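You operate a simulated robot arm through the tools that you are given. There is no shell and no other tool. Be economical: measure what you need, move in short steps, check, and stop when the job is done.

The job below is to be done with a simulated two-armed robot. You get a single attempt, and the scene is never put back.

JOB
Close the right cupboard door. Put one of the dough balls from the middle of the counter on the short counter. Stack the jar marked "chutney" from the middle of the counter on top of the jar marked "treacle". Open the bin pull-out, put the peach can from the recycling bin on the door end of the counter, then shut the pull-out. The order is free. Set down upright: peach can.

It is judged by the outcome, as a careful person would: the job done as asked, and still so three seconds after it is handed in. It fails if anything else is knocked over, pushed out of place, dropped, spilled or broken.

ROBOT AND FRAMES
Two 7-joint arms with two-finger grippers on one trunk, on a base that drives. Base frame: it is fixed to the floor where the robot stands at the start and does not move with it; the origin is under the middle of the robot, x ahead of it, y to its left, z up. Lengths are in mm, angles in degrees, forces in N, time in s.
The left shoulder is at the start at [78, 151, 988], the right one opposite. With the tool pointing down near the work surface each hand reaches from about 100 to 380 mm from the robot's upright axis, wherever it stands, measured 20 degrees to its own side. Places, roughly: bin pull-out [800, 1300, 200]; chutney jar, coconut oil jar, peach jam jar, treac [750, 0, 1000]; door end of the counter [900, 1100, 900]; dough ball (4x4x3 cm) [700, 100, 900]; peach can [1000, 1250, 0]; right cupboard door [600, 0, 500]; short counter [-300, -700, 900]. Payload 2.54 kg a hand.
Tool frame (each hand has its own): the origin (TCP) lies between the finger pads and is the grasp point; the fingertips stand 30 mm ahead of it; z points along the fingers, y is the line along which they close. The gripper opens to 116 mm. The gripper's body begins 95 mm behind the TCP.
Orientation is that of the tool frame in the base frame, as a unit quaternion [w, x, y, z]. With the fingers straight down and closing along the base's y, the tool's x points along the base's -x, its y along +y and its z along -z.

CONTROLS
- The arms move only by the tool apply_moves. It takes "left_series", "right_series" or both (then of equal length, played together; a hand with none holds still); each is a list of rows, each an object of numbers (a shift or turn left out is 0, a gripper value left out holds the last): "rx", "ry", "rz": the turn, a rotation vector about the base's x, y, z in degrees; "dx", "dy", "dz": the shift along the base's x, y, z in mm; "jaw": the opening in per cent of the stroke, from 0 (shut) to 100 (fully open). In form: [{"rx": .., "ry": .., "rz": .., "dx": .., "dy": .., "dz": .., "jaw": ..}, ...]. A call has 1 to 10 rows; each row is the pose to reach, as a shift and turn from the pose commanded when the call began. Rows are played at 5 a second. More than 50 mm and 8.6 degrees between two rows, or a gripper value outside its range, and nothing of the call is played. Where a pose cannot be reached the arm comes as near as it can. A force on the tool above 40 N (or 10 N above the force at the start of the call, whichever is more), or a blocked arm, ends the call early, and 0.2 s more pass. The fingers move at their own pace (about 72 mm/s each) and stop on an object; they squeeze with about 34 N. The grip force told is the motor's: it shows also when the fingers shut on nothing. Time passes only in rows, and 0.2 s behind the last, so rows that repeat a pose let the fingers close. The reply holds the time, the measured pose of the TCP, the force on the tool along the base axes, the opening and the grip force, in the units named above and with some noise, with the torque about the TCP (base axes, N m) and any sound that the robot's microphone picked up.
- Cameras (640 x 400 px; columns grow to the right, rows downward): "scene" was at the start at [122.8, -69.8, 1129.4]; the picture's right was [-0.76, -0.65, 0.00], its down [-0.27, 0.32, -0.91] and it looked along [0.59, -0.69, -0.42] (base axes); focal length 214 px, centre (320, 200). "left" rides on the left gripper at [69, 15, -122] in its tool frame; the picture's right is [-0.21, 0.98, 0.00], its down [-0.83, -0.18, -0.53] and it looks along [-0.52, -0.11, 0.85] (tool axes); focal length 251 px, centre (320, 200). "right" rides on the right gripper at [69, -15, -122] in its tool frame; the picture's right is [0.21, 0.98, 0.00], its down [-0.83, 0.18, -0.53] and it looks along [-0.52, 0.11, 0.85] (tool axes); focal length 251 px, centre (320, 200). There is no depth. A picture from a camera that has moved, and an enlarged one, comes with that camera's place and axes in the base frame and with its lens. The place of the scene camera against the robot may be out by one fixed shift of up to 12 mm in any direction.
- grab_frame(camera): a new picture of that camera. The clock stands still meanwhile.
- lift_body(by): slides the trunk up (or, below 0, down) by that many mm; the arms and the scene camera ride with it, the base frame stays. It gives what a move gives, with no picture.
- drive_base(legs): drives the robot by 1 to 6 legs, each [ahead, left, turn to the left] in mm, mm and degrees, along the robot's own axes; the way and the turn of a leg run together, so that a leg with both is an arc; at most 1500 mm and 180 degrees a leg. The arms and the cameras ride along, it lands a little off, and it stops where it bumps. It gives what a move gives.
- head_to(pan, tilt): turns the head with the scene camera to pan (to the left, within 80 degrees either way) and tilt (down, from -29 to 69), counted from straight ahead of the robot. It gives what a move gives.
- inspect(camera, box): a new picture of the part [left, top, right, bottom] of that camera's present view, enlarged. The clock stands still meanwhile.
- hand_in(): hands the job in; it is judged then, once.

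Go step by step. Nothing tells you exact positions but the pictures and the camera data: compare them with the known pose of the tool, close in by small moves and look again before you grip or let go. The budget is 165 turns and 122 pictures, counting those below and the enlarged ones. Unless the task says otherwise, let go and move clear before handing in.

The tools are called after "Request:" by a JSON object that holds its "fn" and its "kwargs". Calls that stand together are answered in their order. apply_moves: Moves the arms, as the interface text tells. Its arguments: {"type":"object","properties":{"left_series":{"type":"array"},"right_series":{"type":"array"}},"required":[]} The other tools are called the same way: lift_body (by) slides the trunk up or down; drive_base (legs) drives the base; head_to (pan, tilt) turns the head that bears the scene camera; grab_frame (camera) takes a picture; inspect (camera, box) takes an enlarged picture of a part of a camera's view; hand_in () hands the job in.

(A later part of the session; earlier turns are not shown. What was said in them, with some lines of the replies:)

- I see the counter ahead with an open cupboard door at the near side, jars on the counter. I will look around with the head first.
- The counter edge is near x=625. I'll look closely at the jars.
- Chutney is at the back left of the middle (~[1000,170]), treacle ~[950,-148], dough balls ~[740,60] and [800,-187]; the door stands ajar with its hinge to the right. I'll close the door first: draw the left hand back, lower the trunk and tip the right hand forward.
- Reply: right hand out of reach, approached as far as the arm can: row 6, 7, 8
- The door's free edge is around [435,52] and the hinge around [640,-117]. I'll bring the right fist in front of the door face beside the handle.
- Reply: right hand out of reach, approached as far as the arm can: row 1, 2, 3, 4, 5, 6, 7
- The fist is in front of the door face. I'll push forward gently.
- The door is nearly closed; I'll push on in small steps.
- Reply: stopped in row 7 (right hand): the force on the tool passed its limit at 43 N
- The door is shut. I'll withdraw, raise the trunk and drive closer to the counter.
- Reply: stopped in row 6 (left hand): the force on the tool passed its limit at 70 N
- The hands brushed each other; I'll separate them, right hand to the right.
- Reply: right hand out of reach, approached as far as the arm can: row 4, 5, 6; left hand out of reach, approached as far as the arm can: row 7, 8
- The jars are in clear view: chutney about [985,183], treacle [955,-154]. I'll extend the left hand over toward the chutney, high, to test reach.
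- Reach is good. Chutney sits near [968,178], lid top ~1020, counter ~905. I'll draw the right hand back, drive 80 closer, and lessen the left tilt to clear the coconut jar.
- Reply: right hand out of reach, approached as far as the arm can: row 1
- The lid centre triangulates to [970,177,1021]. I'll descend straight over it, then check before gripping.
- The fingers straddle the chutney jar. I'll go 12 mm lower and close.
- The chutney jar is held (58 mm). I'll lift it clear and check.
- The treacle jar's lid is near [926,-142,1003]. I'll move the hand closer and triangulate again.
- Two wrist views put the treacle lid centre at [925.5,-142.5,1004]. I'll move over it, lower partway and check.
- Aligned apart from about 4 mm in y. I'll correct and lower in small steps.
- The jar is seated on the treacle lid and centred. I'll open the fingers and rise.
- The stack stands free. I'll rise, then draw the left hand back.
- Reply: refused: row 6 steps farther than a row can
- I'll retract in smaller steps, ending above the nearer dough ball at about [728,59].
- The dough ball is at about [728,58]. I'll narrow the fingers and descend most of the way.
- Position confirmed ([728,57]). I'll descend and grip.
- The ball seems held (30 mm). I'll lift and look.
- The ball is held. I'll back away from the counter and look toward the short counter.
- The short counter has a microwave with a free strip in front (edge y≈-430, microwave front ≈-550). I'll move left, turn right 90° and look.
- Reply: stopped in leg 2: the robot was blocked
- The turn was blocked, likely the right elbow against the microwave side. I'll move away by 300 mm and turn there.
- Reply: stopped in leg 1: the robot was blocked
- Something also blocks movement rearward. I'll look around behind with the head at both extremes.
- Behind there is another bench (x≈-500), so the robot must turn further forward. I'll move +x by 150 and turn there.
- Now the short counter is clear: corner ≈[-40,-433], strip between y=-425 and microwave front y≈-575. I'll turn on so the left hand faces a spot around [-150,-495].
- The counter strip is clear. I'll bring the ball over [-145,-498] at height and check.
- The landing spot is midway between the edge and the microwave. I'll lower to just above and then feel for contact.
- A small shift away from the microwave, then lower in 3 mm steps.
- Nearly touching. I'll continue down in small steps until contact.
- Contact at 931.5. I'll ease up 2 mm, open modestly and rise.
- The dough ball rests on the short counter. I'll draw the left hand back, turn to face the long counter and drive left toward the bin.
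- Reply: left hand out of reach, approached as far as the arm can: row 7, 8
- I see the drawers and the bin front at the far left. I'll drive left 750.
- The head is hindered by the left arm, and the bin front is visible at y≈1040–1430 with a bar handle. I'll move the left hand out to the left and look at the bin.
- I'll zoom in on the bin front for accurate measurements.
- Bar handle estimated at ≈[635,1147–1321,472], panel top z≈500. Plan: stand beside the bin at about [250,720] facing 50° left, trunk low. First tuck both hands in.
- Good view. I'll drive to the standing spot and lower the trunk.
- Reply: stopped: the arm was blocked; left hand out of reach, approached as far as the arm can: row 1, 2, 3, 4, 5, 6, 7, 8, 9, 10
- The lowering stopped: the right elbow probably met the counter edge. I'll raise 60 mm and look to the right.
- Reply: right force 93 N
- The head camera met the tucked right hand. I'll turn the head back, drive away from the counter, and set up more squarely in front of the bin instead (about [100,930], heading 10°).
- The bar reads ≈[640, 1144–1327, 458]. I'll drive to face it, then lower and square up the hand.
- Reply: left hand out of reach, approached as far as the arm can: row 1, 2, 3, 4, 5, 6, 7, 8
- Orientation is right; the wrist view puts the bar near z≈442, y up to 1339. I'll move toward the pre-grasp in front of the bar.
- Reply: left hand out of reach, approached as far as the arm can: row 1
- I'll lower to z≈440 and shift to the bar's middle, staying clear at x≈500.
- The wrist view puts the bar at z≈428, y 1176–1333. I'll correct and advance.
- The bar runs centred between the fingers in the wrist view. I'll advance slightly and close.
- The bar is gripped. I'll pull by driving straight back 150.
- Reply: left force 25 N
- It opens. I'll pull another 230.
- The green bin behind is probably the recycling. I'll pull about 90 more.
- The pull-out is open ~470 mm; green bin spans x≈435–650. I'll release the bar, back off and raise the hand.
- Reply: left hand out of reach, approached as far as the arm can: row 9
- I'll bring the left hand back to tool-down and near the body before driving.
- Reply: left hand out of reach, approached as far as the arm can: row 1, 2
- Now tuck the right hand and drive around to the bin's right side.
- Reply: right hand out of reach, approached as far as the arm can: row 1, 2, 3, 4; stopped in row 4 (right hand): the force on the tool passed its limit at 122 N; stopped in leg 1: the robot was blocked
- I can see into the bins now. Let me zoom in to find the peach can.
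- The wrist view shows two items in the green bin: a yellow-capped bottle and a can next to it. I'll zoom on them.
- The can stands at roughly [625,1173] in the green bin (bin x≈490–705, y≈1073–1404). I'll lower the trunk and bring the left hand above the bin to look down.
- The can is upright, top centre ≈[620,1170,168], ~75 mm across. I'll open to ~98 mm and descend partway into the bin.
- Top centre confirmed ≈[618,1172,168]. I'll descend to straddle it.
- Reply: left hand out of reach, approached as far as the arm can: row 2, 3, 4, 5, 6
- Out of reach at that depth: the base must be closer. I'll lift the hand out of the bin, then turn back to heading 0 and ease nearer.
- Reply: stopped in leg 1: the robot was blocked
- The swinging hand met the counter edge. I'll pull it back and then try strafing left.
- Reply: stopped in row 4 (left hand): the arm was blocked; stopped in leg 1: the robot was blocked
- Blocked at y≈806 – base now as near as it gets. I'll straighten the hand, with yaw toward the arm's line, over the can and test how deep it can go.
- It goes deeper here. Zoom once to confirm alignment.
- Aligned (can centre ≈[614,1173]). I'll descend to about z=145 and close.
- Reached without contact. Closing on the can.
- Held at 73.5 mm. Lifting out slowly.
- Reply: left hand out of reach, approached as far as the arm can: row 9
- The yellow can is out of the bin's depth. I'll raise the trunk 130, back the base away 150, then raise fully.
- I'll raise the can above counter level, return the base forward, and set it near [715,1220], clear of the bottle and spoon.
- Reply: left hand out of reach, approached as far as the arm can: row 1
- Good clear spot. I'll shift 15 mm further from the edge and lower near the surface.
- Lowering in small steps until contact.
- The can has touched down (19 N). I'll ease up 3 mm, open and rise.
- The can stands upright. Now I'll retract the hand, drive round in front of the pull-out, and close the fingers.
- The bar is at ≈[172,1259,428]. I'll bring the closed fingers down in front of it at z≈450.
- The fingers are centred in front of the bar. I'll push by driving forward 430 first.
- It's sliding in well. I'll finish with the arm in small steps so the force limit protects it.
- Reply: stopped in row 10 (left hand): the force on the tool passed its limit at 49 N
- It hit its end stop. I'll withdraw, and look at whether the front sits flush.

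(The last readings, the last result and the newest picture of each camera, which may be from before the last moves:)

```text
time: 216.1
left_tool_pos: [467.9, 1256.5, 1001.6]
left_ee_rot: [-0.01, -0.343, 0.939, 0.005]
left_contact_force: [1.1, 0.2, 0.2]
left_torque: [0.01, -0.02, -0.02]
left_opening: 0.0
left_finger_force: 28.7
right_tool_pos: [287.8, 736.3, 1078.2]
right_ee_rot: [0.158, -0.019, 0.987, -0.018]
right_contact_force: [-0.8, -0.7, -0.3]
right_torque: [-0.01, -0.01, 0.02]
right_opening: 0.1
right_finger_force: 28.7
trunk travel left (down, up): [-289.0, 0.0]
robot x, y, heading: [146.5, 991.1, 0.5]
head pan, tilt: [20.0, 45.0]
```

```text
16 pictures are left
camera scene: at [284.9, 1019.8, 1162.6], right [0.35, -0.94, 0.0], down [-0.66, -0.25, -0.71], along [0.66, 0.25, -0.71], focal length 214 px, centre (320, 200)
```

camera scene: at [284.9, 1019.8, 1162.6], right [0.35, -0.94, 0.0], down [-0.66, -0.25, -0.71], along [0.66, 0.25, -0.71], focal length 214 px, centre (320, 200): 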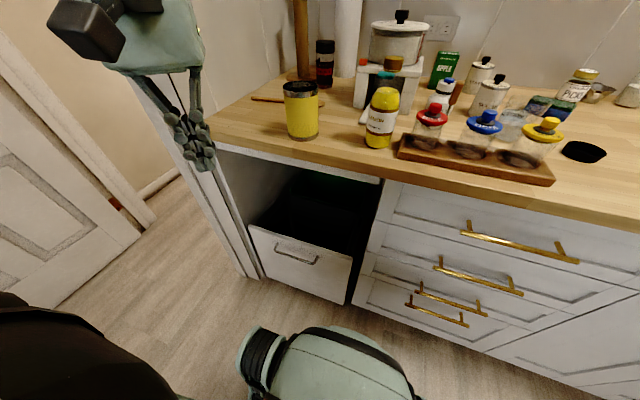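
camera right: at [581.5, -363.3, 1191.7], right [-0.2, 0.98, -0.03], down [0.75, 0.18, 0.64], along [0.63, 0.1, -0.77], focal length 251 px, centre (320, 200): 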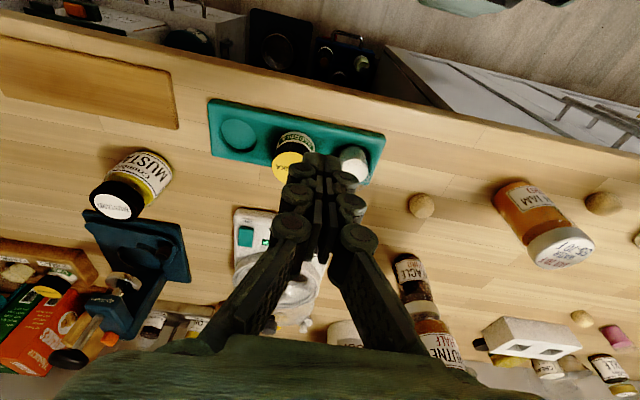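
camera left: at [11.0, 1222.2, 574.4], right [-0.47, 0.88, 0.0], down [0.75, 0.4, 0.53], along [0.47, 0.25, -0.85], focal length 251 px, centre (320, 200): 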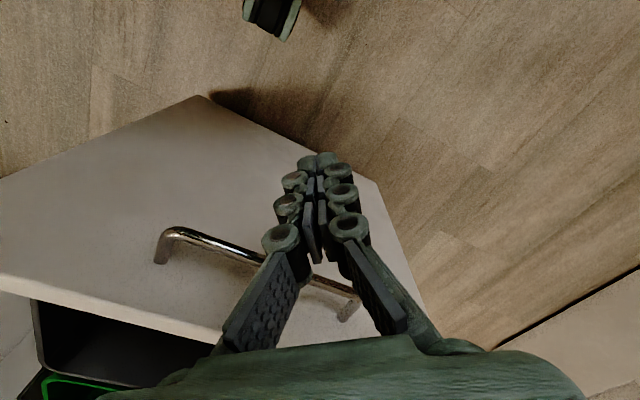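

Request:
{"fn": "inspect", "kwargs": {"camera": "scene", "box": [230, 140, 400, 320]}}

```text
2.22 times, centred on (315, 230) of scene
camera zoom: at [284.9, 1019.8, 1162.6], right [0.35, -0.94, 0.0], down [-0.66, -0.25, -0.71], along [0.66, 0.25, -0.71], focal length 477 px, centre (331, 133)
```

zoom: 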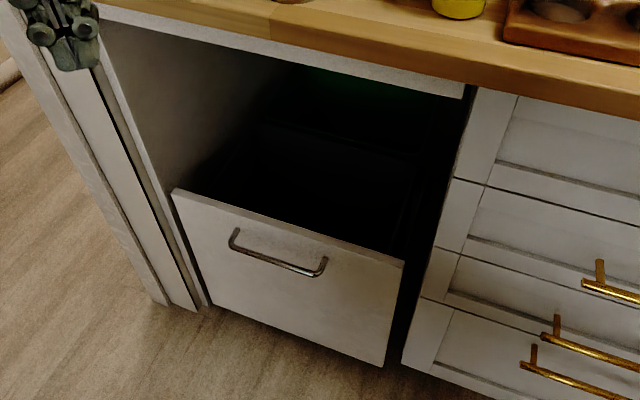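

The can stands well and the front looks flush. To be sure the pull-out is fully shut, I'll re-create the earlier viewing pose and compare pictures.

Request:
{"fn": "drive_base", "kwargs": {"legs": [[-46, -61, 0], [0, 0, 9.4]]}}

Request:
{"fn": "lift_body", "kwargs": {"by": -287}}

Request:
{"fn": "head_to", "kwargs": {"pan": 10, "tilt": 40}}

Request:
{"fn": "grab_frame", "kwargs": {"camera": "scene"}}

```text
time: 218.0
left_tool_pos: [374.0, 1245.1, 1002.5]
left_ee_rot: [-0.011, -0.419, 0.908, 0.004]
left_contact_force: [0.5, -0.5, 0.4]
left_torque: [-0.03, -0.02, 0.0]
left_opening: 0.1
left_finger_force: 29.1
right_tool_pos: [281.1, 702.1, 1078.5]
right_ee_rot: [0.159, -0.1, 0.982, -0.005]
right_contact_force: [0.7, -0.2, -0.4]
right_torque: [0.0, 0.03, -0.01]
right_opening: 0.0
right_finger_force: 28.3
trunk travel left (down, up): [-289.0, 0.0]
robot x, y, heading: [100.2, 930.6, 9.8]
head pan, tilt: [20.0, 45.0]
```

```text
time: 220.9
left_tool_pos: [375.8, 1244.6, 713.5]
left_ee_rot: [-0.01, -0.418, 0.909, 0.003]
left_contact_force: [-0.1, 0.8, -0.5]
left_torque: [-0.02, 0.0, -0.01]
left_opening: 0.0
left_finger_force: 28.7
right_tool_pos: [280.5, 702.1, 790.9]
right_ee_rot: [0.159, -0.1, 0.982, -0.005]
right_contact_force: [-1.6, 0.0, -0.5]
right_torque: [0.0, -0.04, -0.02]
right_opening: 0.0
right_finger_force: 28.9
trunk travel left (down, up): [-2.0, 287.0]
robot x, y, heading: [99.6, 930.8, 9.9]
head pan, tilt: [20.0, 45.0]
```

```text
time: 221.6
left_tool_pos: [374.9, 1244.1, 713.8]
left_ee_rot: [-0.011, -0.419, 0.908, 0.003]
left_contact_force: [-0.4, -0.4, 0.2]
left_torque: [0.02, 0.01, 0.0]
left_opening: 0.2
left_finger_force: 28.6
right_tool_pos: [281.6, 701.9, 791.0]
right_ee_rot: [0.158, -0.099, 0.982, -0.005]
right_contact_force: [1.0, -0.4, 0.3]
right_torque: [0.01, 0.02, 0.01]
right_opening: 0.0
right_finger_force: 29.0
trunk travel left (down, up): [-2.0, 287.0]
robot x, y, heading: [102.4, 927.5, 9.6]
head pan, tilt: [10.0, 40.0]
```

```text
14 pictures are left
camera scene: at [242.3, 970.3, 882.8], right [0.34, -0.94, 0.0], down [-0.6, -0.22, -0.77], along [0.72, 0.26, -0.64], focal length 214 px, centre (320, 200)
```

scene: 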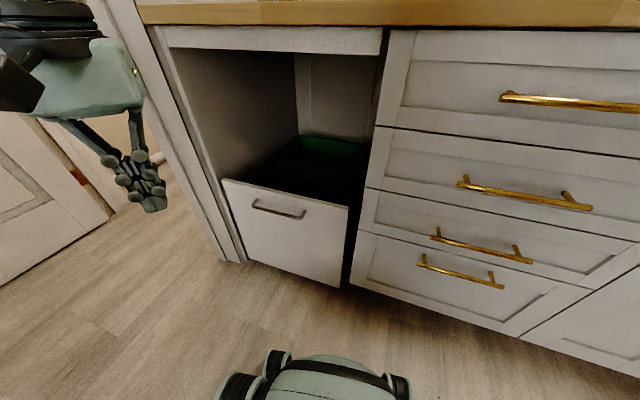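

The view matches the original exactly: the pull-out is shut. I'll raise the trunk and go back for a last check of the door, stack and dough ball.

Request:
{"fn": "lift_body", "kwargs": {"by": 287}}

Request:
{"fn": "drive_base", "kwargs": {"legs": [[0, 0, -9.7], [0, -750, 0]]}}

Request:
{"fn": "head_to", "kwargs": {"pan": -15, "tilt": 35}}

Request:
{"fn": "grab_frame", "kwargs": {"camera": "scene"}}

```text
time: 224.5
left_tool_pos: [374.9, 1244.9, 1000.8]
left_ee_rot: [-0.011, -0.418, 0.908, 0.004]
left_contact_force: [0.1, 0.0, 0.6]
left_torque: [0.02, 0.0, -0.01]
left_opening: 0.3
left_finger_force: 28.4
right_tool_pos: [283.0, 701.5, 1078.8]
right_ee_rot: [0.159, -0.1, 0.982, -0.006]
right_contact_force: [0.9, 0.1, 0.0]
right_torque: [0.02, 0.02, 0.0]
right_opening: 0.0
right_finger_force: 28.5
trunk travel left (down, up): [-289.0, 0.0]
robot x, y, heading: [98.6, 932.7, 9.8]
head pan, tilt: [10.0, 40.0]
```

```text
time: 232.9
left_tool_pos: [427.1, 442.9, 1000.6]
left_ee_rot: [-0.01, -0.344, 0.939, 0.005]
left_contact_force: [-0.4, -0.4, 0.7]
left_torque: [-0.02, -0.04, 0.04]
left_opening: 0.0
left_finger_force: 28.7
right_tool_pos: [249.5, -78.1, 1079.5]
right_ee_rot: [0.158, -0.022, 0.987, -0.018]
right_contact_force: [-0.2, -0.9, 0.5]
right_torque: [-0.02, -0.01, 0.0]
right_opening: 0.0
right_finger_force: 28.5
trunk travel left (down, up): [-289.0, 0.0]
robot x, y, heading: [107.6, 174.6, 0.5]
head pan, tilt: [10.0, 40.0]
```

```text
time: 233.8
left_tool_pos: [427.2, 442.6, 1001.2]
left_ee_rot: [-0.01, -0.344, 0.939, 0.005]
left_contact_force: [-0.3, -0.5, 0.1]
left_torque: [-0.01, 0.02, 0.02]
left_opening: 0.0
left_finger_force: 28.2
right_tool_pos: [249.7, -78.3, 1077.9]
right_ee_rot: [0.158, -0.021, 0.987, -0.017]
right_contact_force: [0.2, 0.0, 0.9]
right_torque: [0.0, -0.01, -0.03]
right_opening: 0.0
right_finger_force: 28.6
trunk travel left (down, up): [-289.0, 0.0]
robot x, y, heading: [106.1, 176.9, 0.8]
head pan, tilt: [-15.0, 35.0]
```

```text
13 pictures are left
camera scene: at [254.6, 154.4, 1177.4], right [-0.25, -0.97, 0.0], down [-0.56, 0.14, -0.82], along [0.79, -0.2, -0.57], focal length 214 px, centre (320, 200)
```

scene: 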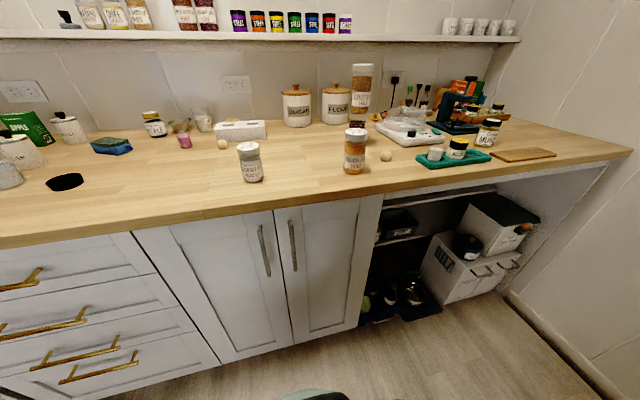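

The door is shut, the chutney stands on the treacle, the dough ball is on the short counter, and the can is upright on the door end. The bin is shut and both hands are clear, so I'm handing in.

Request:
{"fn": "hand_in", "kwargs": {}}

```text
The job is handed in.
```

All the asked changes are done and handed in, with both hands clear:
- **Right cupboard door:** closed.
- **Dough ball:** one is on the short counter.
- **Chutney jar:** stacked on the treacle jar.
- **Peach can:** upright on the door end of the counter. I saw no "peach" label, but it was the only can I could see in the bin.
- **Bin pull-out:** shut again, matching its original position.

Along the way, the robot was blocked a few times while turning, driving or lowering its body. These were probably elbow, hand or base contacts with fixed furniture. I saw nothing moved or knocked over in the pictures I took afterwards. I last saw the dough ball right after setting it down and did not look at it again before handing in.
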